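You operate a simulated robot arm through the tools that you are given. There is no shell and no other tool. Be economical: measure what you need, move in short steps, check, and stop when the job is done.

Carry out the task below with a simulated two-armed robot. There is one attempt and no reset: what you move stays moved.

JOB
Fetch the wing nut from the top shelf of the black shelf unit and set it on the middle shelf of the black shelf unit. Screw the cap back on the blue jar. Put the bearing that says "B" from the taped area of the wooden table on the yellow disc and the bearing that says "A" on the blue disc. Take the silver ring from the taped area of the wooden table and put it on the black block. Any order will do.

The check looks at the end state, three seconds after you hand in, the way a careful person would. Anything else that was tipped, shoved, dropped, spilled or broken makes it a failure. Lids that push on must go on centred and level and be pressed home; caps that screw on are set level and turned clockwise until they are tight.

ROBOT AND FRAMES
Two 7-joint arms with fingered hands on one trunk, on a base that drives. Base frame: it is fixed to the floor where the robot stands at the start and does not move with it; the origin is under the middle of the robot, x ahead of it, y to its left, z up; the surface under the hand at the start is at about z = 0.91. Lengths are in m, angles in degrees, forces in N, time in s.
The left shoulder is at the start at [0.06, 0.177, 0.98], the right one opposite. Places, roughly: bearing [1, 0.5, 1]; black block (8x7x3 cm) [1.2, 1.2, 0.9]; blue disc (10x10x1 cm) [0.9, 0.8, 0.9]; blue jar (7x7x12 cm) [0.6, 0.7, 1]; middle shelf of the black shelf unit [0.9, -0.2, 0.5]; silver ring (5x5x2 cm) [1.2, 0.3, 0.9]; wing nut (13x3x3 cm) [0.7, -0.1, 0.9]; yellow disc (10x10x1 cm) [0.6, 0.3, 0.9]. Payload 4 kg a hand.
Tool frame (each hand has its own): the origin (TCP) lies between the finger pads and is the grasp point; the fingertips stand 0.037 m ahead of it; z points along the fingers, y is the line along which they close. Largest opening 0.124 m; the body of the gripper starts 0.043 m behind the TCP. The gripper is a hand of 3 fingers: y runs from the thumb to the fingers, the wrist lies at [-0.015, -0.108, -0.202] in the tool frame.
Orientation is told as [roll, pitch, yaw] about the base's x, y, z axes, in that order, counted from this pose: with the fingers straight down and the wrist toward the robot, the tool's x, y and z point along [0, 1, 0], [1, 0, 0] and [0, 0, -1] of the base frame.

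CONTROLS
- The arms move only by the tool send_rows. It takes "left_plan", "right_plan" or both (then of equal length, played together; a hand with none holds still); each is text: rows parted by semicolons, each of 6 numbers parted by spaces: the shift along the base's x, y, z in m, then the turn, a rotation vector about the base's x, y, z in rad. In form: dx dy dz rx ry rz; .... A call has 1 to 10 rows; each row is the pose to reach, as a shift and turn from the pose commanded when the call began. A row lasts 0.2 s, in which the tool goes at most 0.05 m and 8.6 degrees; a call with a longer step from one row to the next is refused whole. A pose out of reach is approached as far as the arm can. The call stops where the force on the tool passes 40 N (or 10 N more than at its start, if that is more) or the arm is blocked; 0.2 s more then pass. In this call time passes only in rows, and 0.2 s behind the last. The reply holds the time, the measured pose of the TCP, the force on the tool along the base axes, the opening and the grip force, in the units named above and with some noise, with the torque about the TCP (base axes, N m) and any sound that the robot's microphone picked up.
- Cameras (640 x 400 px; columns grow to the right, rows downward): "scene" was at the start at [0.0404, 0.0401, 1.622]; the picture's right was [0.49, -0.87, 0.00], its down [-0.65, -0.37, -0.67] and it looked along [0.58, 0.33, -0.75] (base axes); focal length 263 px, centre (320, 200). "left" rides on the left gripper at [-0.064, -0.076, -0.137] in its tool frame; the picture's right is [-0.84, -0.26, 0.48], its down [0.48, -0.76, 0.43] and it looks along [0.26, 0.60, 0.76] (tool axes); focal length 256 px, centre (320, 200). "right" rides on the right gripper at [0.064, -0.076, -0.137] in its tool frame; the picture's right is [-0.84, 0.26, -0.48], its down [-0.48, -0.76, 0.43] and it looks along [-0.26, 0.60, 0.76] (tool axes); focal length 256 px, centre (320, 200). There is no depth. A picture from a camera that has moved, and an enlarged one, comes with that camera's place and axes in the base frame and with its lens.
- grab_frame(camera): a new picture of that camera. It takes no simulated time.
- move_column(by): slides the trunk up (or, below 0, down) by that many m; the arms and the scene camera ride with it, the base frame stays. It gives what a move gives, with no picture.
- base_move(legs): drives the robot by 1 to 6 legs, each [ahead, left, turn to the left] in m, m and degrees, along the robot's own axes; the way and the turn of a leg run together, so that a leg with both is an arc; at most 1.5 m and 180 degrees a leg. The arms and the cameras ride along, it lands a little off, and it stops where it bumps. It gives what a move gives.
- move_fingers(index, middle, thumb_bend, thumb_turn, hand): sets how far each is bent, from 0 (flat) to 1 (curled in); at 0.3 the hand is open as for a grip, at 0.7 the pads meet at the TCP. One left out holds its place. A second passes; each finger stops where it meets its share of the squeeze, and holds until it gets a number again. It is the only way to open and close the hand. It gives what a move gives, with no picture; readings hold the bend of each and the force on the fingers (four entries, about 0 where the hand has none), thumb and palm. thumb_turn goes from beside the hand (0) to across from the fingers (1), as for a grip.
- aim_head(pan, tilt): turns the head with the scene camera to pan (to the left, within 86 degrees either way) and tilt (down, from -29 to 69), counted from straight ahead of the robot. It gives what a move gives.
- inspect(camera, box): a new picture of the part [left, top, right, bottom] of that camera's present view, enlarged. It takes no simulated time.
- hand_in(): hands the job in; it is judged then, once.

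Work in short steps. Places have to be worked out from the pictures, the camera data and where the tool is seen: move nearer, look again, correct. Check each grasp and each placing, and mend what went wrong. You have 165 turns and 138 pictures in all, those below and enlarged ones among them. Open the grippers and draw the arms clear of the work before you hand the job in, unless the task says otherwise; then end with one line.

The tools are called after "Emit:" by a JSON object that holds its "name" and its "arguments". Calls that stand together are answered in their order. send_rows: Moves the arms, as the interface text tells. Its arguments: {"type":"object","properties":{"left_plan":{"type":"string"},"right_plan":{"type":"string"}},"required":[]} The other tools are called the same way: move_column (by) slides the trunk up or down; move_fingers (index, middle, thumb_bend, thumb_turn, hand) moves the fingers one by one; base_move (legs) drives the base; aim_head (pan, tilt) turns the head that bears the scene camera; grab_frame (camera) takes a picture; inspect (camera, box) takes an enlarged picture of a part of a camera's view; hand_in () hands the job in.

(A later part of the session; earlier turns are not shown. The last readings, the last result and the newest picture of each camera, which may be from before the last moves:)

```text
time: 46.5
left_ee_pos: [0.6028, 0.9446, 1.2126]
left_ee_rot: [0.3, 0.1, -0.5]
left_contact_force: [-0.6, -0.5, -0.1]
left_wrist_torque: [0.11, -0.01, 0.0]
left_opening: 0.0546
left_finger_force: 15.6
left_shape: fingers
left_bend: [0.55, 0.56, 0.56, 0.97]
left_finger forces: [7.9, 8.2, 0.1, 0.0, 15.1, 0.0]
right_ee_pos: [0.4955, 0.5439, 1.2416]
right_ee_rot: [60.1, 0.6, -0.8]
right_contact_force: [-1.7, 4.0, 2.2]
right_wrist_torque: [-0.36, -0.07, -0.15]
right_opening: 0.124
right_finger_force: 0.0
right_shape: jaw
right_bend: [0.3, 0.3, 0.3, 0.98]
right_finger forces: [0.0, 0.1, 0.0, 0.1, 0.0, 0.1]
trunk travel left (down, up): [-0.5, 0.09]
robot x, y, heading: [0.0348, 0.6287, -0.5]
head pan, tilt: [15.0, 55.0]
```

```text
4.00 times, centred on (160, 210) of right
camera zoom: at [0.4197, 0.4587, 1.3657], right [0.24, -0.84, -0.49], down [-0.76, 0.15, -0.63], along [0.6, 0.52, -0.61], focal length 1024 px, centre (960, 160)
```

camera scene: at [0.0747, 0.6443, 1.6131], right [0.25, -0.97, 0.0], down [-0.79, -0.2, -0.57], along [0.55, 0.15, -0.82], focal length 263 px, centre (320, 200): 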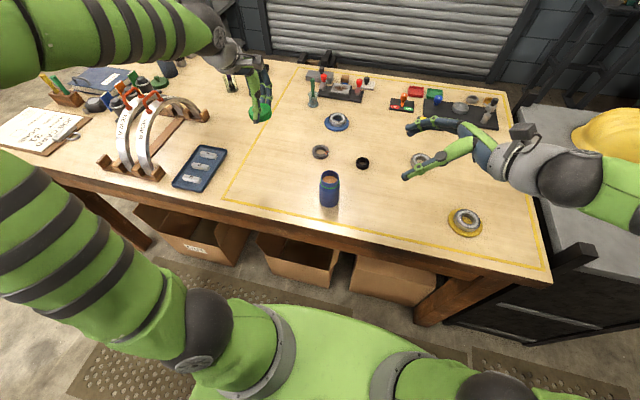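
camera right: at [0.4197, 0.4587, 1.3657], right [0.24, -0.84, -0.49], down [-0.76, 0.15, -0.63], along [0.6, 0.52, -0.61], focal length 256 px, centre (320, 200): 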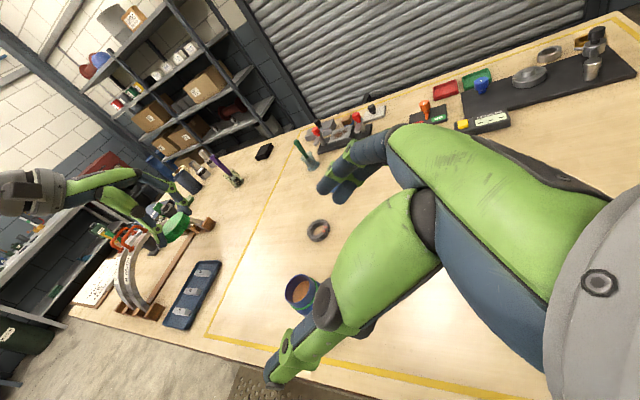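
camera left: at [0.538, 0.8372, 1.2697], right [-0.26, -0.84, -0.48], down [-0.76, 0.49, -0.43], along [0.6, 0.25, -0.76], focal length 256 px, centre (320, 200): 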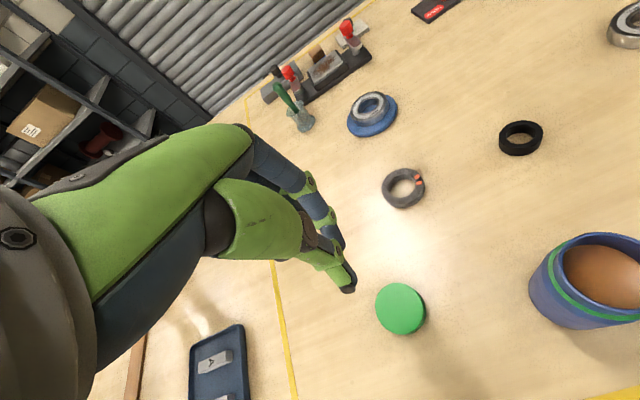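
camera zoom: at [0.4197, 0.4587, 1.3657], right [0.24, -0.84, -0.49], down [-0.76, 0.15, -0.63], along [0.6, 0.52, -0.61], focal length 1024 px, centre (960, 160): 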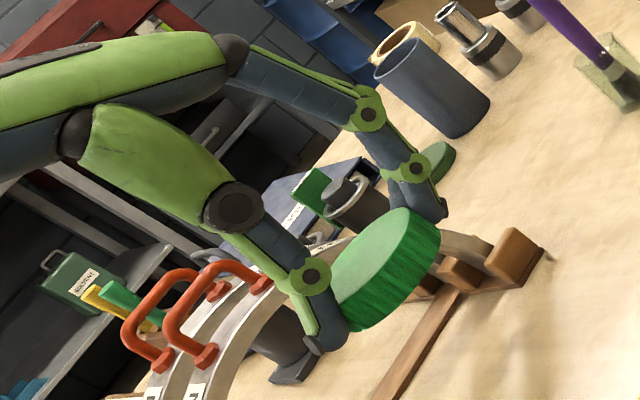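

The cap is level in the grip. Now I bring the right hand to a stand-off beside the jar.

Emit:
{"name": "send_rows", "arguments": {"right_plan": "0.0125 0.01 -0.042 0 0 0; 0.025 0.02 -0.084 0 0 0; 0.0375 0.03 -0.126 0 0 0; 0.05 0.045 -0.168 0 0 0; 0.0625 0.06 -0.21 0 0 0"}}

Emit:
{"name": "grab_frame", "arguments": {"camera": "scene"}}

Emit:
{"name": "grab_frame", "arguments": {"camera": "right"}}

```text
time: 47.7
left_ee_pos: [0.6032, 0.9468, 1.2115]
left_ee_rot: [-0.1, 0.1, -0.4]
left_contact_force: [-0.7, -1.4, -0.3]
left_wrist_torque: [0.0, -0.01, 0.02]
left_opening: 0.0545
left_finger_force: 15.9
left_shape: fingers
left_bend: [0.55, 0.56, 0.56, 0.97]
left_finger forces: [7.8, 8.2, 0.1, 0.0, 15.1, 0.1]
right_ee_pos: [0.5565, 0.6119, 1.0314]
right_ee_rot: [60.0, 0.4, -0.2]
right_contact_force: [-0.6, -0.5, 0.3]
right_wrist_torque: [-0.03, -0.02, -0.02]
right_opening: 0.1236
right_finger_force: 0.1
right_shape: jaw
right_bend: [0.3, 0.3, 0.3, 0.98]
right_finger forces: [0.0, 0.0, 0.1, 0.0, 0.0, 0.1]
trunk travel left (down, up): [-0.5, 0.09]
robot x, y, heading: [0.0309, 0.6313, -0.3]
head pan, tilt: [15.0, 55.0]
```

```text
80 pictures are left
camera scene: at [0.0754, 0.648, 1.6131], right [0.25, -0.97, 0.0], down [-0.79, -0.21, -0.57], along [0.55, 0.14, -0.82], focal length 263 px, centre (320, 200)
```

scene: 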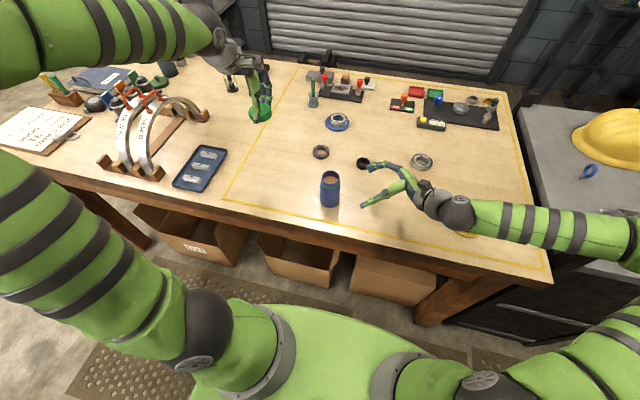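

```text
79 pictures are left
camera right: at [0.4816, 0.5257, 1.1556], right [0.25, -0.84, -0.49], down [-0.76, 0.14, -0.63], along [0.6, 0.53, -0.61], focal length 256 px, centre (320, 200)
```

right: 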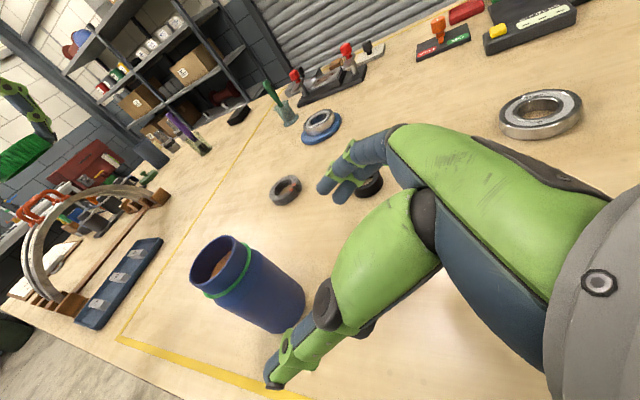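

I approach the jar along the tool axis, stopping a bit short to check the alignment.

Emit:
{"name": "send_rows", "arguments": {"right_plan": "-0.001 0.035 -0.019 0 0 0; -0.001 0.07 -0.038 0 0 0; -0.001 0.1 -0.055 0 0 0"}}

Emit:
{"name": "inspect", "arguments": {"camera": "scene", "box": [285, 140, 405, 220]}}

Emit:
{"name": "grab_frame", "arguments": {"camera": "right"}}

```text
time: 48.5
left_ee_pos: [0.6013, 0.9477, 1.2113]
left_ee_rot: [0.0, 0.1, -0.4]
left_contact_force: [-0.5, 0.5, -0.4]
left_wrist_torque: [-0.02, -0.01, 0.01]
left_opening: 0.0547
left_finger_force: 15.3
left_shape: fingers
left_bend: [0.55, 0.56, 0.56, 0.97]
left_finger forces: [7.8, 8.1, 0.0, 0.0, 15.1, 0.0]
right_ee_pos: [0.548, 0.6639, 0.9826]
right_ee_rot: [60.0, 0.3, -0.2]
right_contact_force: [0.3, -0.1, 0.0]
right_wrist_torque: [0.01, -0.01, -0.01]
right_opening: 0.1235
right_finger_force: 0.1
right_shape: jaw
right_bend: [0.3, 0.3, 0.3, 0.98]
right_finger forces: [0.0, 0.1, 0.0, 0.1, 0.1, 0.0]
right hand out of reach, approached as far as the arm can: row 2, 3
trunk travel left (down, up): [-0.5, 0.09]
robot x, y, heading: [0.0309, 0.6271, -0.3]
head pan, tilt: [15.0, 55.0]
```

```text
5.00 times, centred on (345, 180) of scene
camera zoom: at [0.0747, 0.6484, 1.613], right [0.25, -0.97, 0.0], down [-0.79, -0.21, -0.57], along [0.55, 0.14, -0.82], focal length 1315 px, centre (195, 300)
```

zoom: 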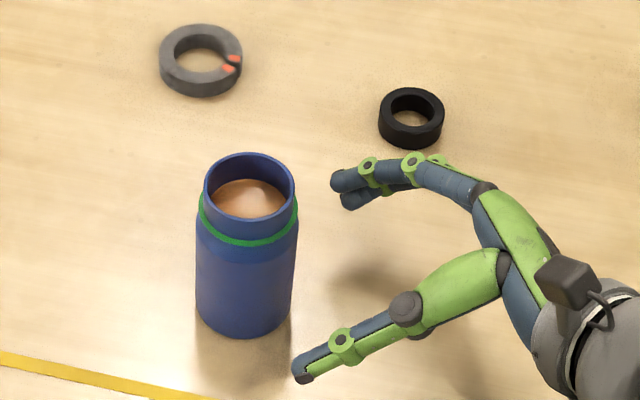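

```text
77 pictures are left
camera right: at [0.4725, 0.5779, 1.1063], right [0.25, -0.84, -0.49], down [-0.76, 0.14, -0.63], along [0.6, 0.53, -0.6], focal length 256 px, centre (320, 200)
```

right: 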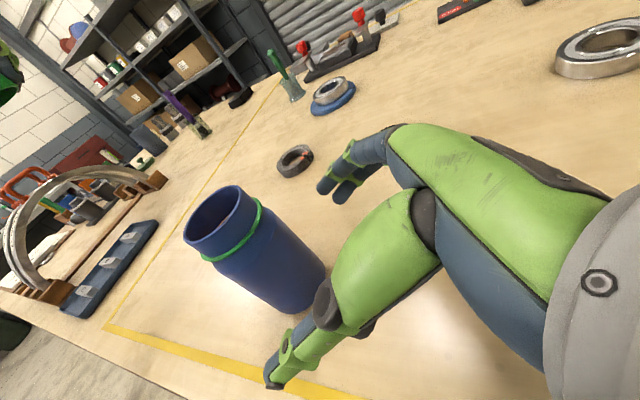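

The right arm is at its limit here. I retract the hand and shift the base left about 0.09 m so this same arm posture meets the jar.

Emit:
{"name": "send_rows", "arguments": {"right_plan": "0 -0.03 0.015 0 0 0; 0 -0.07 0.035 0 0 0; 0 -0.11 0.055 0 0 0; 0 -0.14 0.06 0 0 0"}}

Emit:
{"name": "base_move", "arguments": {"legs": [[-0.01, 0.1, 0.4]]}}

Emit:
{"name": "grab_frame", "arguments": {"camera": "scene"}}

```text
time: 49.5
left_ee_pos: [0.6009, 0.9484, 1.2111]
left_ee_rot: [0.0, 0.0, -0.4]
left_contact_force: [0.5, 0.4, -0.1]
left_wrist_torque: [-0.02, 0.04, 0.01]
left_opening: 0.0547
left_finger_force: 15.3
left_shape: fingers
left_bend: [0.55, 0.56, 0.56, 0.97]
left_finger forces: [7.8, 8.2, 0.0, 0.0, 15.1, 0.0]
right_ee_pos: [0.5452, 0.5217, 1.0429]
right_ee_rot: [60.1, 0.4, -0.1]
right_contact_force: [0.8, -0.4, 0.3]
right_wrist_torque: [0.03, 0.0, -0.01]
right_opening: 0.1242
right_finger_force: 0.0
right_shape: jaw
right_bend: [0.3, 0.3, 0.3, 0.98]
right_finger forces: [0.0, 0.0, 0.0, 0.0, 0.0, 0.0]
trunk travel left (down, up): [-0.5, 0.09]
robot x, y, heading: [0.0331, 0.631, 0.0]
head pan, tilt: [15.0, 55.0]
```

```text
time: 50.4
left_ee_pos: [0.5964, 0.9861, 1.204]
left_ee_rot: [0.0, 0.1, -0.1]
left_contact_force: [-0.2, -0.5, 0.3]
left_wrist_torque: [0.02, 0.02, -0.02]
left_opening: 0.0548
left_finger_force: 15.8
left_shape: fingers
left_bend: [0.56, 0.56, 0.56, 0.97]
left_finger forces: [7.8, 8.3, 0.0, 0.0, 15.0, 0.1]
right_ee_pos: [0.5434, 0.5598, 1.0343]
right_ee_rot: [60.0, 0.4, 0.1]
right_contact_force: [1.1, -0.1, 0.1]
right_wrist_torque: [0.0, 0.0, 0.01]
right_opening: 0.1239
right_finger_force: 0.1
right_shape: jaw
right_bend: [0.3, 0.3, 0.3, 0.98]
right_finger forces: [0.0, 0.0, 0.0, 0.0, 0.1, 0.1]
trunk travel left (down, up): [-0.5, 0.09]
robot x, y, heading: [0.0306, 0.6667, -0.0]
head pan, tilt: [15.0, 55.0]
stopped in leg 1: the robot was blocked; the commanded pose is now the measured one
```

```text
76 pictures are left
camera scene: at [0.0717, 0.6839, 1.6129], right [0.26, -0.97, 0.0], down [-0.79, -0.21, -0.57], along [0.55, 0.15, -0.82], focal length 263 px, centre (320, 200)
```

scene: 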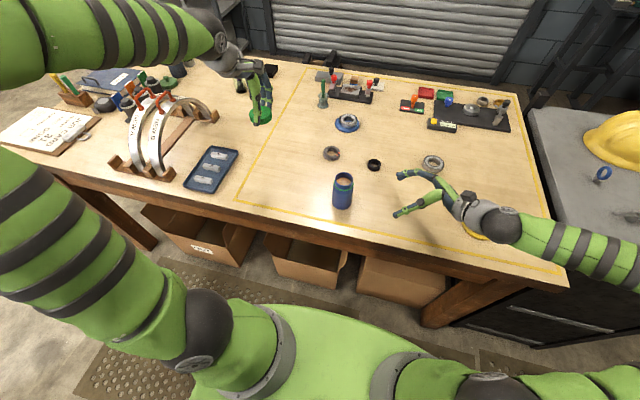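

The base was blocked. I check the B/yellow disc area and look to the rear left for the cause.

Emit:
{"name": "inspect", "arguments": {"camera": "scene", "box": [380, 150, 560, 290]}}

Emit:
{"name": "aim_head", "arguments": {"pan": 86, "tilt": 65}}

Emit:
{"name": "grab_frame", "arguments": {"camera": "scene"}}

```text
2.86 times, centred on (470, 220) of scene
camera zoom: at [0.0717, 0.6839, 1.6129], right [0.26, -0.97, 0.0], down [-0.79, -0.21, -0.57], along [0.55, 0.15, -0.82], focal length 751 px, centre (-109, 143)
```

zoom: 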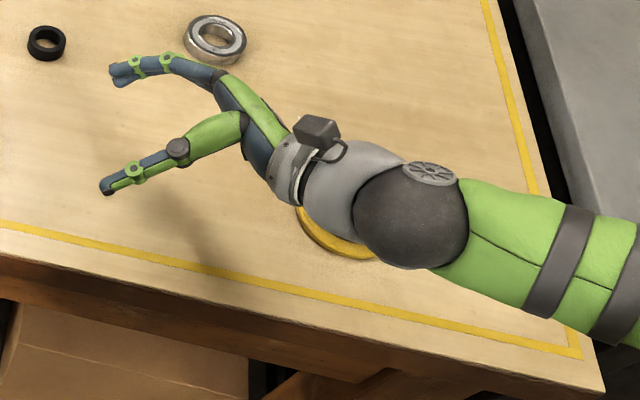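

```text
time: 51.8
left_ee_pos: [0.5963, 0.9864, 1.2044]
left_ee_rot: [0.0, 0.0, -0.1]
left_contact_force: [0.3, -0.2, -0.3]
left_wrist_torque: [0.01, 0.01, -0.04]
left_opening: 0.0546
left_finger_force: 15.6
left_shape: fingers
left_bend: [0.56, 0.56, 0.56, 0.97]
left_finger forces: [7.8, 8.2, 0.1, 0.1, 15.1, 0.1]
right_ee_pos: [0.5432, 0.5583, 1.0347]
right_ee_rot: [59.9, 0.3, 0.2]
right_contact_force: [-1.1, 0.0, -0.1]
right_wrist_torque: [0.02, 0.03, -0.03]
right_opening: 0.1239
right_finger_force: 0.0
right_shape: jaw
right_bend: [0.3, 0.3, 0.3, 0.98]
right_finger forces: [0.1, 0.1, 0.1, 0.0, 0.0, 0.0]
trunk travel left (down, up): [-0.5, 0.09]
robot x, y, heading: [0.0318, 0.6666, -0.3]
head pan, tilt: [85.9, 65.0]
```

```text
74 pictures are left
camera scene: at [0.0062, 0.7256, 1.6014], right [1.0, -0.07, 0.0], down [-0.07, -0.9, -0.42], along [0.03, 0.42, -0.91], focal length 263 px, centre (320, 200)
```

scene: 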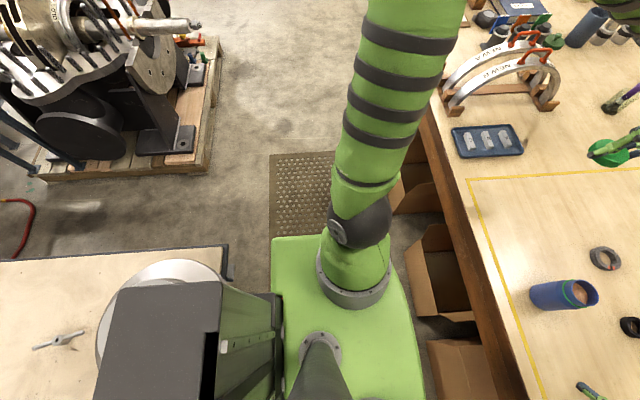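

The robot's rear column is next to the flange on the rear table, which is likely what it touched. I look at it closely.

Emit:
{"name": "inspect", "arguments": {"camera": "scene", "box": [0, 220, 290, 400]}}

```text
2.21 times, centred on (145, 310) of scene
camera zoom: at [0.0062, 0.7256, 1.6014], right [1.0, -0.07, 0.0], down [-0.07, -0.9, -0.42], along [0.03, 0.42, -0.91], focal length 580 px, centre (706, -43)
```

zoom: 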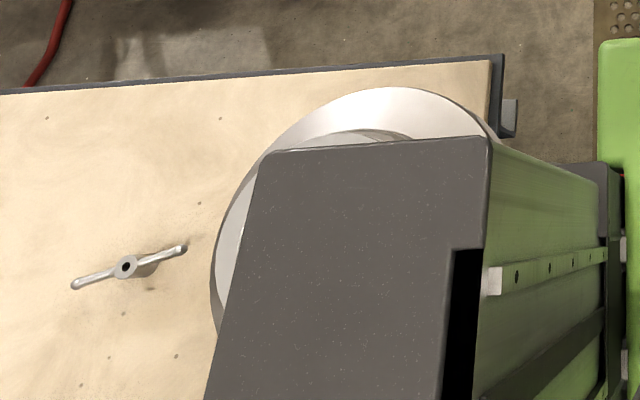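

The flange seems unmoved. I raise the right hand, pull ahead away from the flange, go right a bit and turn left 20°, which puts the jar where the right hand can reach.

Emit:
{"name": "send_rows", "arguments": {"right_plan": "0 -0.01 0.03 0 0 0; 0 -0.02 0.06 0 0 0"}}

Emit:
{"name": "base_move", "arguments": {"legs": [[0.055, 0, 0], [0, -0.137, 0], [0, 0, 20]]}}

Emit:
{"name": "aim_head", "arguments": {"pan": 0, "tilt": 55}}

Emit:
{"name": "grab_frame", "arguments": {"camera": "scene"}}

```text
time: 52.4
left_ee_pos: [0.5959, 0.9873, 1.2041]
left_ee_rot: [0.1, 0.0, 0.0]
left_contact_force: [-0.5, -0.2, -0.4]
left_wrist_torque: [0.01, -0.02, 0.01]
left_opening: 0.0548
left_finger_force: 15.9
left_shape: fingers
left_bend: [0.56, 0.56, 0.56, 0.97]
left_finger forces: [7.8, 8.1, 0.1, 0.1, 15.0, 0.1]
right_ee_pos: [0.5435, 0.5406, 1.0968]
right_ee_rot: [59.9, 0.4, 0.1]
right_contact_force: [0.1, 0.7, 0.1]
right_wrist_torque: [0.03, 0.01, -0.02]
right_opening: 0.1239
right_finger_force: 0.0
right_shape: jaw
right_bend: [0.3, 0.3, 0.3, 0.98]
right_finger forces: [0.0, 0.0, 0.1, 0.0, 0.1, 0.1]
trunk travel left (down, up): [-0.5, 0.09]
robot x, y, heading: [0.0302, 0.664, -0.4]
head pan, tilt: [85.9, 65.0]
```

```text
time: 55.4
left_ee_pos: [0.5095, 1.0225, 1.2034]
left_ee_rot: [-0.1, 0.1, 19.7]
left_contact_force: [0.0, 0.3, 0.6]
left_wrist_torque: [0.02, -0.04, -0.01]
left_opening: 0.0545
left_finger_force: 15.4
left_shape: fingers
left_bend: [0.56, 0.56, 0.57, 0.97]
left_finger forces: [7.8, 8.1, 0.1, 0.1, 15.0, 0.1]
right_ee_pos: [0.6106, 0.5844, 1.0967]
right_ee_rot: [59.9, 0.4, 19.8]
right_contact_force: [-0.2, 0.2, 0.4]
right_wrist_torque: [0.0, -0.01, 0.0]
right_opening: 0.1236
right_finger_force: 0.0
right_shape: jaw
right_bend: [0.3, 0.3, 0.3, 0.98]
right_finger forces: [0.1, 0.1, 0.0, 0.1, 0.0, 0.0]
trunk travel left (down, up): [-0.5, 0.09]
robot x, y, heading: [0.087, 0.5262, 19.7]
head pan, tilt: [85.9, 65.0]
```

```text
time: 57.0
left_ee_pos: [0.5094, 1.0229, 1.2008]
left_ee_rot: [0.0, 0.1, 19.7]
left_contact_force: [-0.5, -1.1, -0.4]
left_wrist_torque: [0.01, 0.01, 0.01]
left_opening: 0.0546
left_finger_force: 15.0
left_shape: fingers
left_bend: [0.56, 0.56, 0.57, 0.97]
left_finger forces: [7.8, 8.1, 0.0, 0.0, 14.9, 0.0]
right_ee_pos: [0.6114, 0.5846, 1.092]
right_ee_rot: [60.0, 0.3, 19.8]
right_contact_force: [0.3, -0.6, 0.2]
right_wrist_torque: [-0.01, -0.02, -0.03]
right_opening: 0.1237
right_finger_force: 0.1
right_shape: jaw
right_bend: [0.3, 0.3, 0.3, 0.98]
right_finger forces: [0.0, 0.0, 0.1, 0.1, 0.1, 0.1]
trunk travel left (down, up): [-0.5, 0.09]
robot x, y, heading: [0.0854, 0.5243, 19.8]
head pan, tilt: [0.0, 55.0]
```

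```text
72 pictures are left
camera scene: at [0.1258, 0.5428, 1.613], right [0.34, -0.94, 0.0], down [-0.77, -0.28, -0.57], along [0.54, 0.19, -0.82], focal length 263 px, centre (320, 200)
```

scene: 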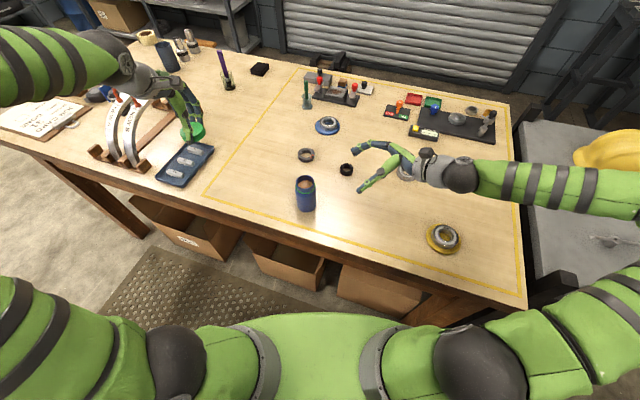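

Now the right hand goes to the stand-off and halfway in.

Emit:
{"name": "send_rows", "arguments": {"right_plan": "-0.008 0.02 -0.03 0 0 0; -0.015 0.042 -0.057 0 0 0; -0.027 0.075 -0.078 0 0 0; -0.039 0.108 -0.098 0 0 0"}}

Emit:
{"name": "inspect", "arguments": {"camera": "scene", "box": [265, 140, 385, 220]}}

```text
time: 58.0
left_ee_pos: [0.5101, 1.0215, 1.1999]
left_ee_rot: [0.0, 0.1, 19.6]
left_contact_force: [-0.2, 0.7, 0.7]
left_wrist_torque: [0.01, -0.04, -0.02]
left_opening: 0.0544
left_finger_force: 15.0
left_shape: fingers
left_bend: [0.56, 0.56, 0.57, 0.97]
left_finger forces: [7.8, 8.1, 0.0, 0.0, 14.9, 0.1]
right_ee_pos: [0.5725, 0.6912, 0.9958]
right_ee_rot: [59.9, 0.4, 19.7]
right_contact_force: [0.4, 0.6, -0.3]
right_wrist_torque: [-0.02, -0.01, 0.03]
right_opening: 0.1238
right_finger_force: 0.0
right_shape: jaw
right_bend: [0.3, 0.3, 0.3, 0.98]
right_finger forces: [0.0, 0.0, 0.1, 0.0, 0.0, 0.1]
trunk travel left (down, up): [-0.5, 0.09]
robot x, y, heading: [0.0881, 0.5265, 19.7]
head pan, tilt: [0.0, 55.0]
```

```text
5.00 times, centred on (325, 180) of scene
camera zoom: at [0.1264, 0.543, 1.613], right [0.33, -0.94, 0.0], down [-0.77, -0.27, -0.57], along [0.54, 0.19, -0.82], focal length 1315 px, centre (295, 300)
```

zoom: 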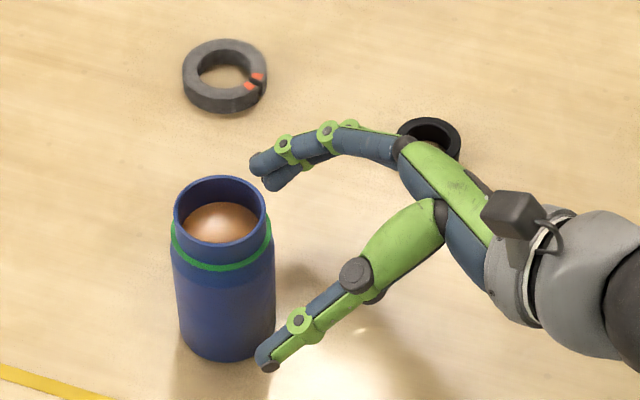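

The straddle looks right. I advance to the jar axis.

Emit:
{"name": "send_rows", "arguments": {"right_plan": "-0.008 0.023 -0.012 0 0 0; -0.016 0.046 -0.022 0 0 0"}}

Emit:
{"name": "inspect", "arguments": {"camera": "scene", "box": [265, 140, 385, 220]}}

Emit:
{"name": "grab_frame", "arguments": {"camera": "right"}}

```text
time: 58.6
left_ee_pos: [0.5089, 1.0222, 1.1999]
left_ee_rot: [0.0, 0.1, 19.6]
left_contact_force: [0.1, 0.4, 0.5]
left_wrist_torque: [0.06, 0.0, -0.01]
left_opening: 0.0544
left_finger_force: 15.2
left_shape: fingers
left_bend: [0.56, 0.56, 0.57, 0.97]
left_finger forces: [7.7, 8.1, 0.0, 0.1, 14.8, 0.0]
right_ee_pos: [0.5547, 0.7352, 0.9719]
right_ee_rot: [59.9, 0.3, 19.7]
right_contact_force: [0.6, 0.1, 0.1]
right_wrist_torque: [0.01, -0.01, -0.02]
right_opening: 0.1238
right_finger_force: 0.1
right_shape: jaw
right_bend: [0.3, 0.3, 0.3, 0.98]
right_finger forces: [0.0, 0.0, 0.0, 0.0, 0.0, 0.0]
right hand out of reach, approached as far as the arm can: row 2
trunk travel left (down, up): [-0.5, 0.09]
robot x, y, heading: [0.0838, 0.5279, 19.8]
head pan, tilt: [0.0, 55.0]
```

```text
5.00 times, centred on (325, 180) of scene
camera zoom: at [0.1258, 0.5429, 1.6131], right [0.34, -0.94, 0.0], down [-0.77, -0.27, -0.57], along [0.54, 0.19, -0.82], focal length 1315 px, centre (295, 300)
```

zoom: 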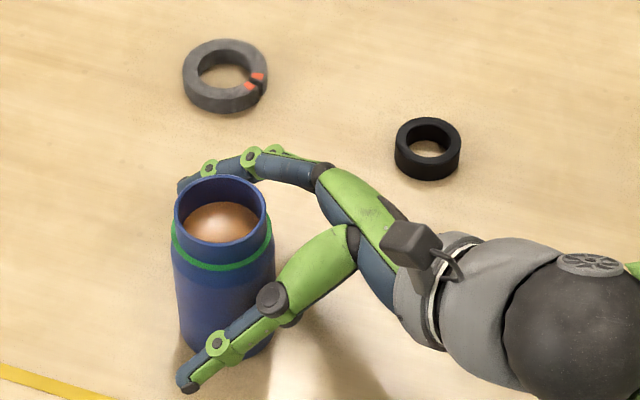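

```text
69 pictures are left
camera right: at [0.5144, 0.6297, 1.0959], right [0.52, -0.7, -0.48], down [-0.76, -0.13, -0.63], along [0.38, 0.7, -0.6], focal length 256 px, centre (320, 200)
```

right: 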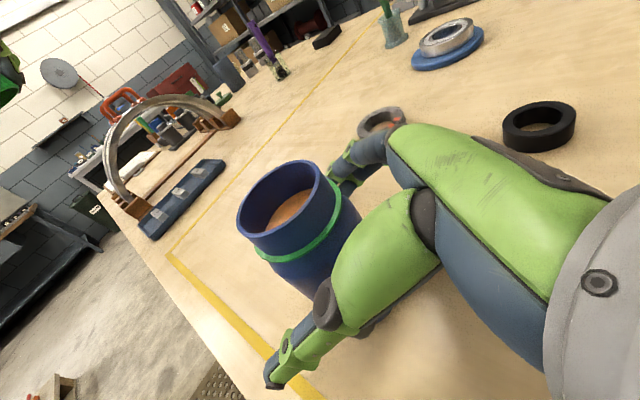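

The jar is between the fingers. I close the right hand gently.

Emit:
{"name": "move_fingers", "arguments": {"hand": "right", "index": 0.55, "middle": 0.55, "thumb_bend": 0.55}}

Emit:
{"name": "inspect", "arguments": {"camera": "scene", "box": [265, 140, 385, 220]}}

```text
time: 59.6
left_ee_pos: [0.509, 1.0235, 1.1999]
left_ee_rot: [0.0, 0.1, 19.6]
left_contact_force: [-1.1, -0.6, -0.7]
left_wrist_torque: [-0.01, 0.01, -0.01]
left_opening: 0.0546
left_finger_force: 15.2
left_shape: fingers
left_bend: [0.56, 0.56, 0.57, 0.97]
left_finger forces: [7.7, 8.0, 0.0, 0.1, 14.7, 0.1]
right_ee_pos: [0.5548, 0.7352, 0.9726]
right_ee_rot: [60.0, 0.4, 19.8]
right_contact_force: [-1.5, -0.5, 2.7]
right_wrist_torque: [0.08, -0.06, -0.02]
right_opening: 0.0606
right_finger_force: 10.2
right_shape: fingers
right_bend: [0.52, 0.51, 0.52, 0.97]
right_finger forces: [5.3, 4.9, 0.0, 0.1, 11.7, 0.0]
trunk travel left (down, up): [-0.5, 0.09]
robot x, y, heading: [0.0836, 0.5294, 19.7]
head pan, tilt: [0.0, 55.0]
```

```text
5.00 times, centred on (325, 180) of scene
camera zoom: at [0.1255, 0.5427, 1.613], right [0.34, -0.94, 0.0], down [-0.77, -0.27, -0.57], along [0.54, 0.19, -0.82], focal length 1315 px, centre (295, 300)
```

zoom: 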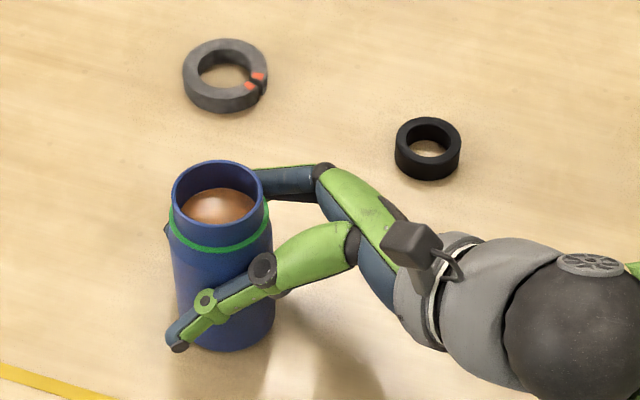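

The jar is gripped lightly; its mouth is at about (0.556, 0.744, 1.03). I bring the cap over the jar.

Emit:
{"name": "send_rows", "arguments": {"left_plan": "0.007 -0.04 0 0 0 0; 0.013 -0.08 0 0 0 0; 0.02 -0.12 0 0 0 0; 0.027 -0.16 0 0 0 0; 0.034 -0.2 0 0 0 0; 0.04 -0.24 -0.01 0 0 0; 0.047 -0.279 -0.03 0 0 0; 0.047 -0.279 -0.07 0 0 0; 0.047 -0.279 -0.10 0 0 0"}}

Emit:
{"name": "grab_frame", "arguments": {"camera": "scene"}}

Emit:
{"name": "inspect", "arguments": {"camera": "scene", "box": [265, 140, 385, 220]}}

Emit:
{"name": "grab_frame", "arguments": {"camera": "right"}}

```text
time: 61.6
left_ee_pos: [0.5571, 0.7431, 1.1]
left_ee_rot: [0.1, 0.2, 19.5]
left_contact_force: [-0.1, 0.0, -0.5]
left_wrist_torque: [0.02, -0.02, 0.01]
left_opening: 0.0545
left_finger_force: 15.4
left_shape: fingers
left_bend: [0.56, 0.56, 0.57, 0.97]
left_finger forces: [7.6, 8.0, 0.1, 0.1, 14.6, 0.1]
right_ee_pos: [0.5552, 0.7355, 0.9733]
right_ee_rot: [60.0, 0.2, 19.8]
right_contact_force: [-0.2, -1.3, 2.5]
right_wrist_torque: [0.11, -0.1, 0.02]
right_opening: 0.0606
right_finger_force: 10.5
right_shape: fingers
right_bend: [0.52, 0.51, 0.52, 0.97]
right_finger forces: [5.5, 5.1, 0.0, 0.1, 11.4, 0.0]
trunk travel left (down, up): [-0.5, 0.09]
robot x, y, heading: [0.0831, 0.5266, 19.8]
head pan, tilt: [0.0, 55.0]
```

```text
67 pictures are left
camera scene: at [0.1258, 0.5427, 1.6131], right [0.34, -0.94, 0.0], down [-0.77, -0.27, -0.57], along [0.54, 0.19, -0.82], focal length 263 px, centre (320, 200)
```

scene: 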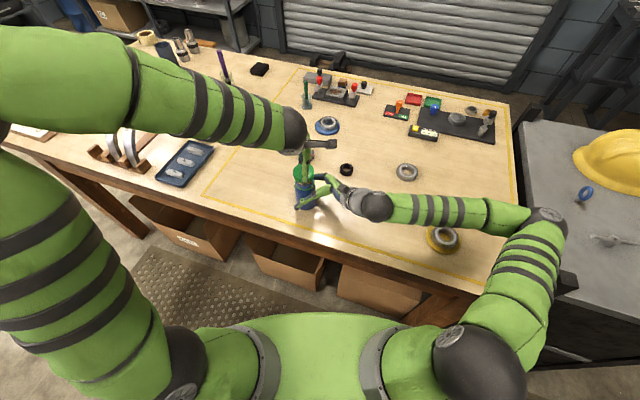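

```text
5.00 times, centred on (325, 180) of scene
camera zoom: at [0.1258, 0.5427, 1.6131], right [0.34, -0.94, 0.0], down [-0.77, -0.27, -0.57], along [0.54, 0.19, -0.82], focal length 1315 px, centre (295, 300)
```

zoom: 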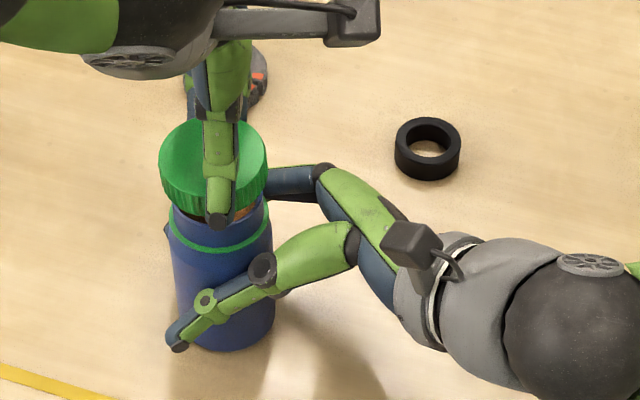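

```text
65 pictures are left
camera right: at [0.5144, 0.6294, 1.0959], right [0.52, -0.7, -0.49], down [-0.76, -0.13, -0.63], along [0.38, 0.7, -0.6], focal length 256 px, centre (320, 200)
```

right: 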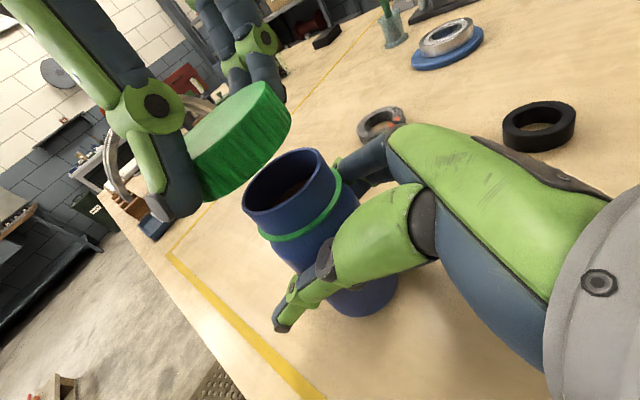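

The cap and mouth nearly line up; the mouth appears about 4 mm farther in x. I shift and descend gently until contact.

Emit:
{"name": "send_rows", "arguments": {"left_plan": "0.004 -0.001 -0.01 0 0 0; 0.004 -0.001 -0.018 0 0 0; 0.004 -0.001 -0.022 0 0 0; 0.004 -0.001 -0.026 0 0 0"}}

Emit:
{"name": "inspect", "arguments": {"camera": "scene", "box": [275, 150, 355, 210]}}

Emit:
{"name": "inspect", "arguments": {"camera": "right", "box": [120, 50, 400, 350]}}

```text
time: 62.6
left_ee_pos: [0.5605, 0.7429, 1.0742]
left_ee_rot: [0.0, 0.0, 19.6]
left_contact_force: [-0.1, 0.8, 0.0]
left_wrist_torque: [0.01, 0.01, -0.03]
left_opening: 0.0541
left_finger_force: 14.8
left_shape: fingers
left_bend: [0.56, 0.56, 0.57, 0.97]
left_finger forces: [7.4, 7.9, 0.1, 0.0, 14.6, 0.0]
right_ee_pos: [0.5545, 0.7347, 0.9733]
right_ee_rot: [60.0, 0.3, 19.8]
right_contact_force: [-0.2, -0.4, 2.8]
right_wrist_torque: [0.08, -0.12, 0.03]
right_opening: 0.0605
right_finger_force: 10.5
right_shape: fingers
right_bend: [0.52, 0.51, 0.52, 0.97]
right_finger forces: [5.5, 5.2, 0.1, 0.1, 11.5, 0.0]
trunk travel left (down, up): [-0.5, 0.09]
robot x, y, heading: [0.0846, 0.5268, 19.6]
head pan, tilt: [0.0, 55.0]
```

```text
6.67 times, centred on (315, 180) of scene
camera zoom: at [0.1257, 0.5426, 1.613], right [0.34, -0.94, 0.0], down [-0.77, -0.27, -0.57], along [0.54, 0.19, -0.82], focal length 1753 px, centre (353, 333)
```

zoom: 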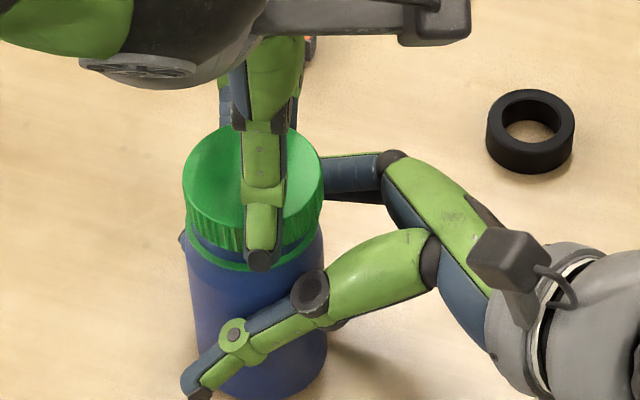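

```text
1.33 times, centred on (260, 200) of right
camera zoom: at [0.5143, 0.6293, 1.0959], right [0.52, -0.7, -0.48], down [-0.76, -0.13, -0.63], along [0.38, 0.7, -0.6], focal length 341 px, centre (400, 200)
```

zoom: 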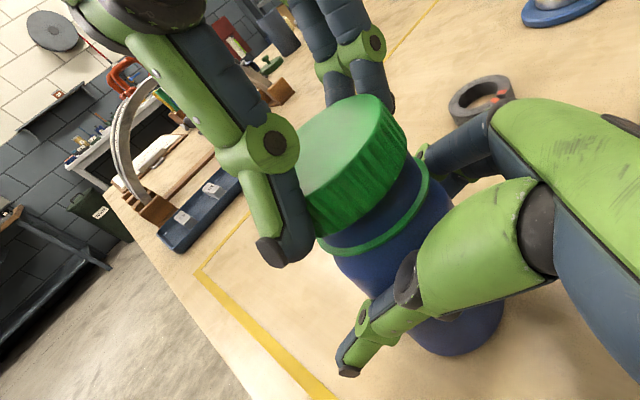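

No contact yet and alignment looks concentric. I lower further in 2 mm steps.

Emit:
{"name": "send_rows", "arguments": {"left_plan": "0 0 -0.003 0 0 0; 0 0 -0.006 0 0 0; 0 0 -0.009 0 0 0"}}

Emit:
{"name": "inspect", "arguments": {"camera": "right", "box": [180, 80, 340, 240]}}

```text
time: 63.4
left_ee_pos: [0.5604, 0.7414, 1.0693]
left_ee_rot: [-0.3, -0.3, 19.5]
left_contact_force: [-0.2, -2.1, 37.5]
left_wrist_torque: [0.13, -0.54, -0.03]
left_opening: 0.0551
left_finger_force: 25.9
left_shape: fingers
left_bend: [0.56, 0.55, 0.55, 0.96]
left_finger forces: [8.5, 19.9, 0.0, 0.1, 23.9, 0.1]
right_ee_pos: [0.5534, 0.7362, 0.9734]
right_ee_rot: [59.9, 0.3, 19.8]
right_contact_force: [-0.3, 1.7, -0.2]
right_wrist_torque: [0.05, -0.12, 0.01]
right_opening: 0.0604
right_finger_force: 11.2
right_shape: fingers
right_bend: [0.52, 0.51, 0.52, 0.98]
right_finger forces: [6.0, 5.9, 0.1, 0.0, 11.0, 0.0]
trunk travel left (down, up): [-0.5, 0.09]
robot x, y, heading: [0.0834, 0.5305, 19.6]
head pan, tilt: [0.0, 55.0]
```

```text
2.50 times, centred on (260, 160) of right
camera zoom: at [0.5132, 0.6288, 1.0965], right [0.52, -0.7, -0.48], down [-0.76, -0.13, -0.63], along [0.38, 0.7, -0.61], focal length 640 px, centre (470, 300)
```

zoom: 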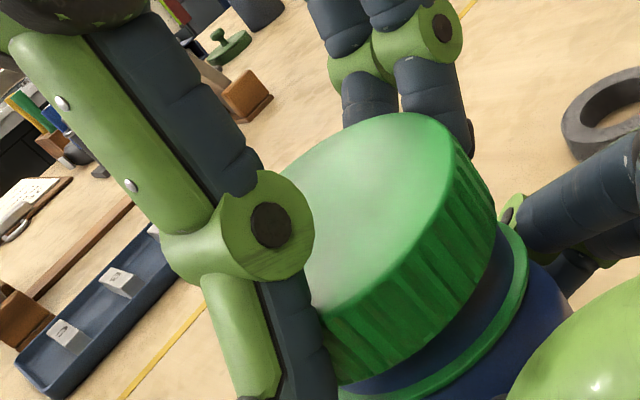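

Contact at TCP z ≈ 1.069 with the cap level. I ease the pressure slightly and start turning clockwise, about 34° first.

Emit:
{"name": "send_rows", "arguments": {"left_plan": "0 0 0.002 0 0 0; 0 0 0.002 0 0 -0.15; 0 0 0.002 0 0 -0.3; 0 0 0.002 0 0 -0.45; 0 0 0.002 0 0 -0.6"}}

Emit:
{"name": "inspect", "arguments": {"camera": "right", "box": [120, 50, 400, 350]}}

```text
time: 64.6
left_ee_pos: [0.5595, 0.7422, 1.0686]
left_ee_rot: [-0.2, -0.2, -14.8]
left_contact_force: [5.5, 3.8, 24.3]
left_wrist_torque: [0.11, -0.75, 0.41]
left_opening: 0.055
left_finger_force: 26.5
left_shape: fingers
left_bend: [0.56, 0.56, 0.56, 0.93]
left_finger forces: [8.3, 26.3, 0.0, 0.0, 17.9, 0.0]
right_ee_pos: [0.5538, 0.7355, 0.9722]
right_ee_rot: [59.9, 0.4, 19.9]
right_contact_force: [-4.5, 3.2, -0.3]
right_wrist_torque: [0.08, -0.2, -0.26]
right_opening: 0.0591
right_finger_force: 8.7
right_shape: fingers
right_bend: [0.53, 0.52, 0.52, 0.97]
right_finger forces: [3.7, 3.8, 0.0, 0.1, 10.2, 0.1]
trunk travel left (down, up): [-0.5, 0.09]
robot x, y, heading: [0.0841, 0.5272, 19.8]
head pan, tilt: [0.0, 55.0]
```

```text
1.33 times, centred on (260, 200) of right
camera zoom: at [0.5133, 0.6299, 1.0962], right [0.52, -0.7, -0.48], down [-0.76, -0.13, -0.63], along [0.38, 0.7, -0.6], focal length 341 px, centre (400, 200)
```

zoom: 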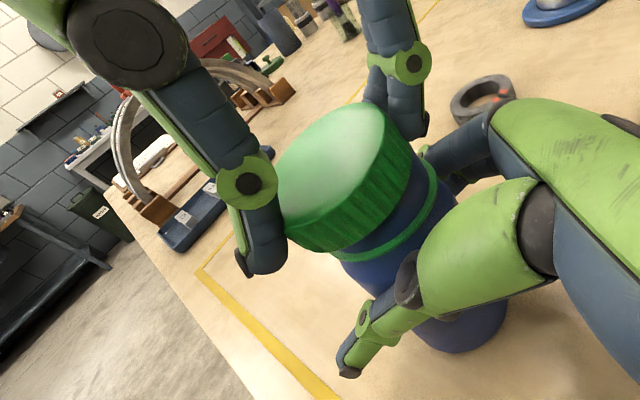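

Turning transmits 0.4 N·m and the right hand is reacting to it. I firm the right grip a little and go on turning.

Emit:
{"name": "move_fingers", "arguments": {"hand": "right", "index": 0.62, "middle": 0.62, "thumb_bend": 0.62}}

Emit:
{"name": "send_rows", "arguments": {"left_plan": "0 0 0 0 0 -0.15; 0 0 0 0 0 -0.3; 0 0 0 0 0 -0.45; 0 0 0 0 0 -0.6"}}

Emit:
{"name": "inspect", "arguments": {"camera": "right", "box": [120, 50, 400, 350]}}

```text
time: 65.6
left_ee_pos: [0.559, 0.7416, 1.0687]
left_ee_rot: [0.1, 0.0, -14.9]
left_contact_force: [6.4, 3.7, 24.3]
left_wrist_torque: [0.11, -0.74, 0.37]
left_opening: 0.0547
left_finger_force: 26.3
left_shape: fingers
left_bend: [0.56, 0.56, 0.56, 0.93]
left_finger forces: [8.3, 26.4, 0.0, 0.0, 17.7, 0.1]
right_ee_pos: [0.5546, 0.7352, 0.9728]
right_ee_rot: [60.0, 0.2, 19.8]
right_contact_force: [-7.2, 0.2, 0.2]
right_wrist_torque: [0.12, -0.34, -0.34]
right_opening: 0.0596
right_finger_force: 28.2
right_shape: fingers
right_bend: [0.54, 0.54, 0.54, 0.97]
right_finger forces: [15.1, 8.8, 0.0, 0.0, 32.0, 0.0]
trunk travel left (down, up): [-0.5, 0.09]
robot x, y, heading: [0.0863, 0.5265, 19.7]
head pan, tilt: [0.0, 55.0]
```

```text
time: 66.6
left_ee_pos: [0.5618, 0.742, 1.0686]
left_ee_rot: [0.2, -0.3, -49.1]
left_contact_force: [19.8, 5.7, 23.2]
left_wrist_torque: [-0.05, -1.08, 1.4]
left_opening: 0.0536
left_finger_force: 34.1
left_shape: fingers
left_bend: [0.55, 0.57, 0.58, 0.89]
left_finger forces: [10.6, 39.4, 0.0, 0.0, 19.0, 0.0]
right_ee_pos: [0.5538, 0.7362, 0.9724]
right_ee_rot: [60.1, 0.3, 20.0]
right_contact_force: [-15.5, -2.0, 0.7]
right_wrist_torque: [0.33, -0.77, -1.26]
right_opening: 0.0612
right_finger_force: 32.5
right_shape: fingers
right_bend: [0.54, 0.55, 0.53, 0.96]
right_finger forces: [15.9, 8.4, 0.0, 0.1, 39.4, 0.0]
trunk travel left (down, up): [-0.5, 0.09]
robot x, y, heading: [0.0858, 0.5284, 19.9]
head pan, tilt: [0.0, 55.0]
```

```text
1.33 times, centred on (260, 200) of right
camera zoom: at [0.5132, 0.6298, 1.0959], right [0.52, -0.7, -0.49], down [-0.76, -0.13, -0.63], along [0.38, 0.7, -0.61], focal length 341 px, centre (400, 200)
```

zoom: 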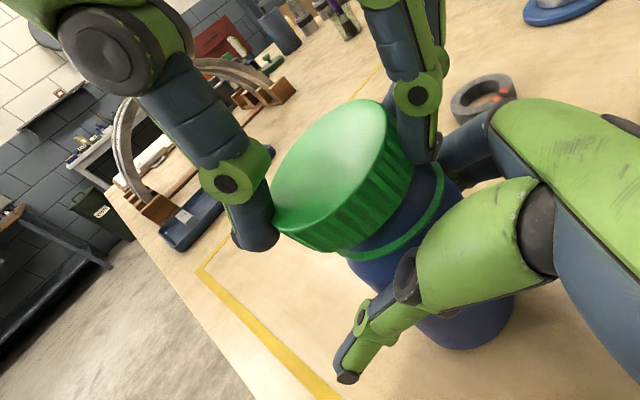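

Torque rose to 1.4 N·m. I look closely to see whether the fingers touch each other or the cap is tightening.

Emit:
{"name": "inspect", "arguments": {"camera": "right", "box": [200, 80, 360, 240]}}

Emit:
{"name": "inspect", "arguments": {"camera": "scene", "box": [275, 150, 355, 210]}}

```text
2.50 times, centred on (280, 160) of right
camera zoom: at [0.5132, 0.6298, 1.0959], right [0.52, -0.7, -0.49], down [-0.76, -0.13, -0.63], along [0.38, 0.7, -0.61], focal length 640 px, centre (420, 300)
```

zoom: 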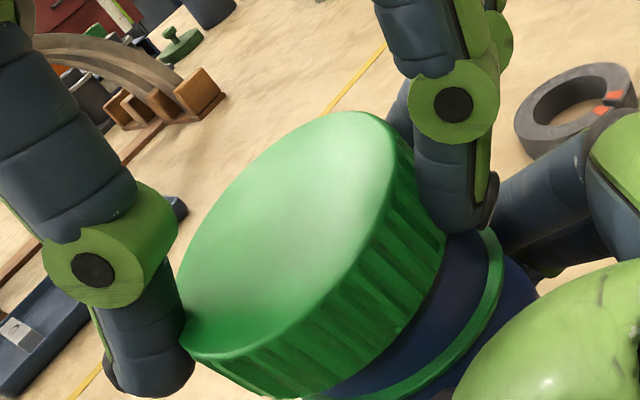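

```text
6.67 times, centred on (315, 180) of scene
camera zoom: at [0.1252, 0.5429, 1.613], right [0.34, -0.94, 0.0], down [-0.77, -0.27, -0.57], along [0.54, 0.19, -0.82], focal length 1753 px, centre (353, 333)
```

zoom: 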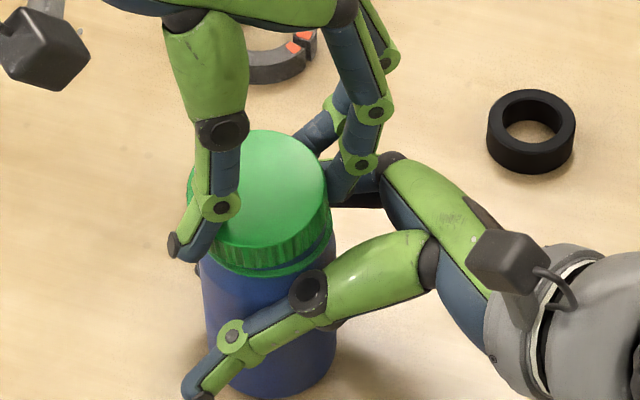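

The left middle finger comes close to the right index here. I release the cap slightly to see how it sits.

Emit:
{"name": "move_fingers", "arguments": {"hand": "left", "index": 0.45, "middle": 0.45, "thumb_bend": 0.42}}

Emit:
{"name": "send_rows", "arguments": {"left_plan": "0 0 0.02 0 0 0; 0 0 0.05 0 0 0; 0 0 0.08 0 0 0"}}

Emit:
{"name": "inspect", "arguments": {"camera": "right", "box": [180, 60, 380, 260]}}

Emit:
{"name": "inspect", "arguments": {"camera": "scene", "box": [275, 150, 355, 210]}}

```text
time: 67.6
left_ee_pos: [0.5594, 0.7424, 1.0665]
left_ee_rot: [0.1, 0.2, -49.2]
left_contact_force: [-2.0, 3.1, 11.5]
left_wrist_torque: [-0.16, -0.22, 0.04]
left_opening: 0.0823
left_finger_force: 5.3
left_shape: fingers
left_bend: [0.45, 0.48, 0.42, 0.97]
left_finger forces: [0.1, 10.9, 0.0, 0.0, 0.0, 0.0]
right_ee_pos: [0.5552, 0.7361, 0.9731]
right_ee_rot: [60.0, 0.3, 19.8]
right_contact_force: [1.0, -4.6, 3.0]
right_wrist_torque: [0.19, 0.15, -0.13]
right_opening: 0.0602
right_finger_force: 34.3
right_shape: fingers
right_bend: [0.52, 0.56, 0.55, 0.96]
right_finger forces: [22.7, 11.6, 0.0, 0.1, 35.3, 0.0]
trunk travel left (down, up): [-0.5, 0.09]
robot x, y, heading: [0.0866, 0.5283, 19.6]
head pan, tilt: [0.0, 55.0]
```

```text
time: 68.4
left_ee_pos: [0.5595, 0.7421, 1.1453]
left_ee_rot: [0.0, 0.1, -49.2]
left_contact_force: [0.9, 0.3, 0.6]
left_wrist_torque: [-0.01, 0.01, 0.02]
left_opening: 0.0824
left_finger_force: 0.1
left_shape: fingers
left_bend: [0.45, 0.45, 0.42, 0.98]
left_finger forces: [0.0, 0.1, 0.0, 0.0, 0.0, 0.1]
right_ee_pos: [0.5542, 0.7359, 0.9727]
right_ee_rot: [59.9, 0.2, 19.9]
right_contact_force: [-1.9, 0.2, 1.1]
right_wrist_torque: [0.04, 0.0, 0.0]
right_opening: 0.0603
right_finger_force: 33.1
right_shape: fingers
right_bend: [0.53, 0.56, 0.55, 0.97]
right_finger forces: [22.0, 10.4, 0.1, 0.1, 34.7, 0.0]
trunk travel left (down, up): [-0.5, 0.09]
robot x, y, heading: [0.0846, 0.5256, 19.6]
head pan, tilt: [0.0, 55.0]
```

```text
2.00 times, centred on (280, 160) of right
camera zoom: at [0.5142, 0.6294, 1.0957], right [0.52, -0.7, -0.48], down [-0.76, -0.13, -0.63], along [0.38, 0.7, -0.61], focal length 512 px, centre (400, 280)
```

zoom: 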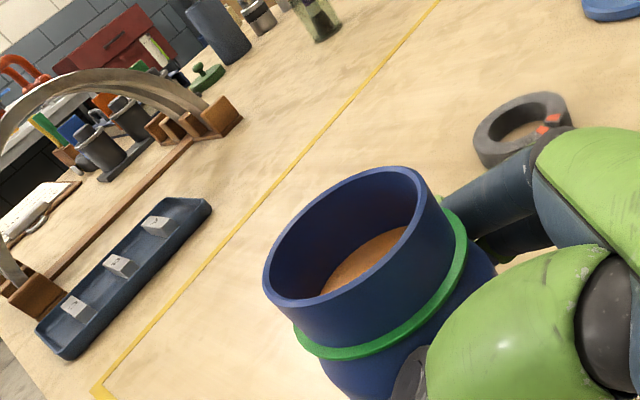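

```text
6.67 times, centred on (315, 180) of scene
camera zoom: at [0.1255, 0.5427, 1.6129], right [0.34, -0.94, 0.0], down [-0.77, -0.27, -0.57], along [0.54, 0.19, -0.82], focal length 1753 px, centre (353, 333)
```

zoom: 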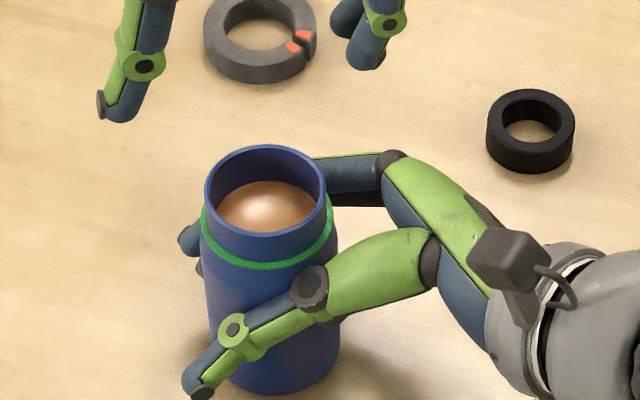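

The cap is no longer on the jar; I look for it.

Emit:
{"name": "grab_frame", "arguments": {"camera": "scene"}}

Emit:
{"name": "grab_frame", "arguments": {"camera": "left"}}

```text
55 pictures are left
camera scene: at [0.1255, 0.5427, 1.6129], right [0.34, -0.94, 0.0], down [-0.77, -0.27, -0.57], along [0.54, 0.19, -0.82], focal length 263 px, centre (320, 200)
```

scene: 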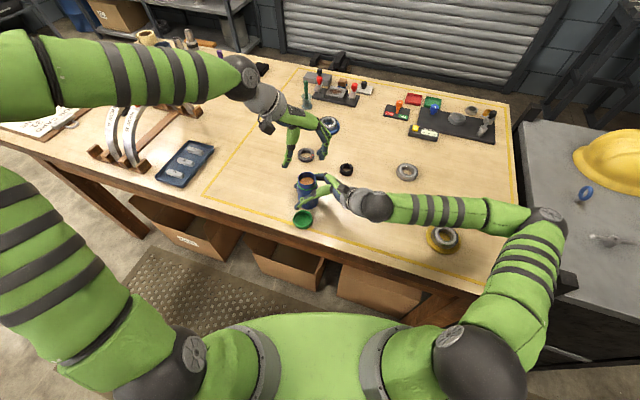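

```text
54 pictures are left
camera left: at [0.4611, 0.7576, 1.2829], right [-0.8, -0.35, -0.48], down [-0.13, 0.89, -0.43], along [0.58, -0.28, -0.76], focal length 256 px, centre (320, 200)
```

left: 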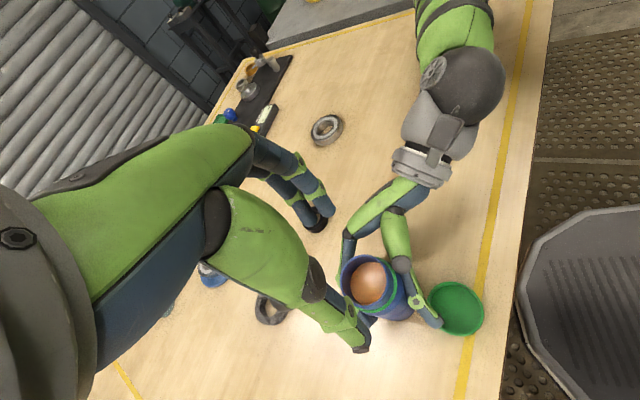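

The cap fell onto the table in front of the jar. I zoom in on it.

Emit:
{"name": "inspect", "arguments": {"camera": "scene", "box": [270, 170, 350, 240]}}

```text
5.71 times, centred on (310, 205) of scene
camera zoom: at [0.1255, 0.5427, 1.6129], right [0.34, -0.94, 0.0], down [-0.77, -0.27, -0.57], along [0.54, 0.19, -0.82], focal length 1503 px, centre (377, 171)
```

zoom: 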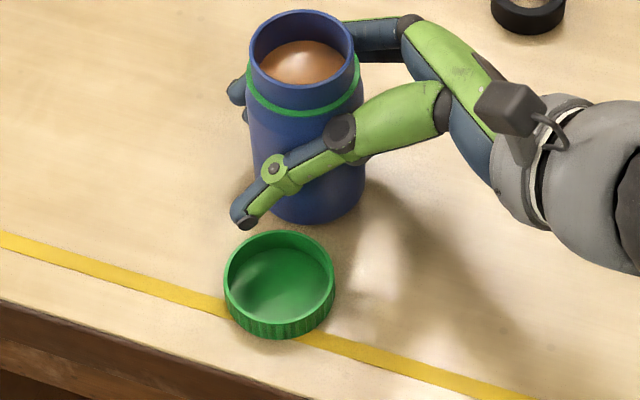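

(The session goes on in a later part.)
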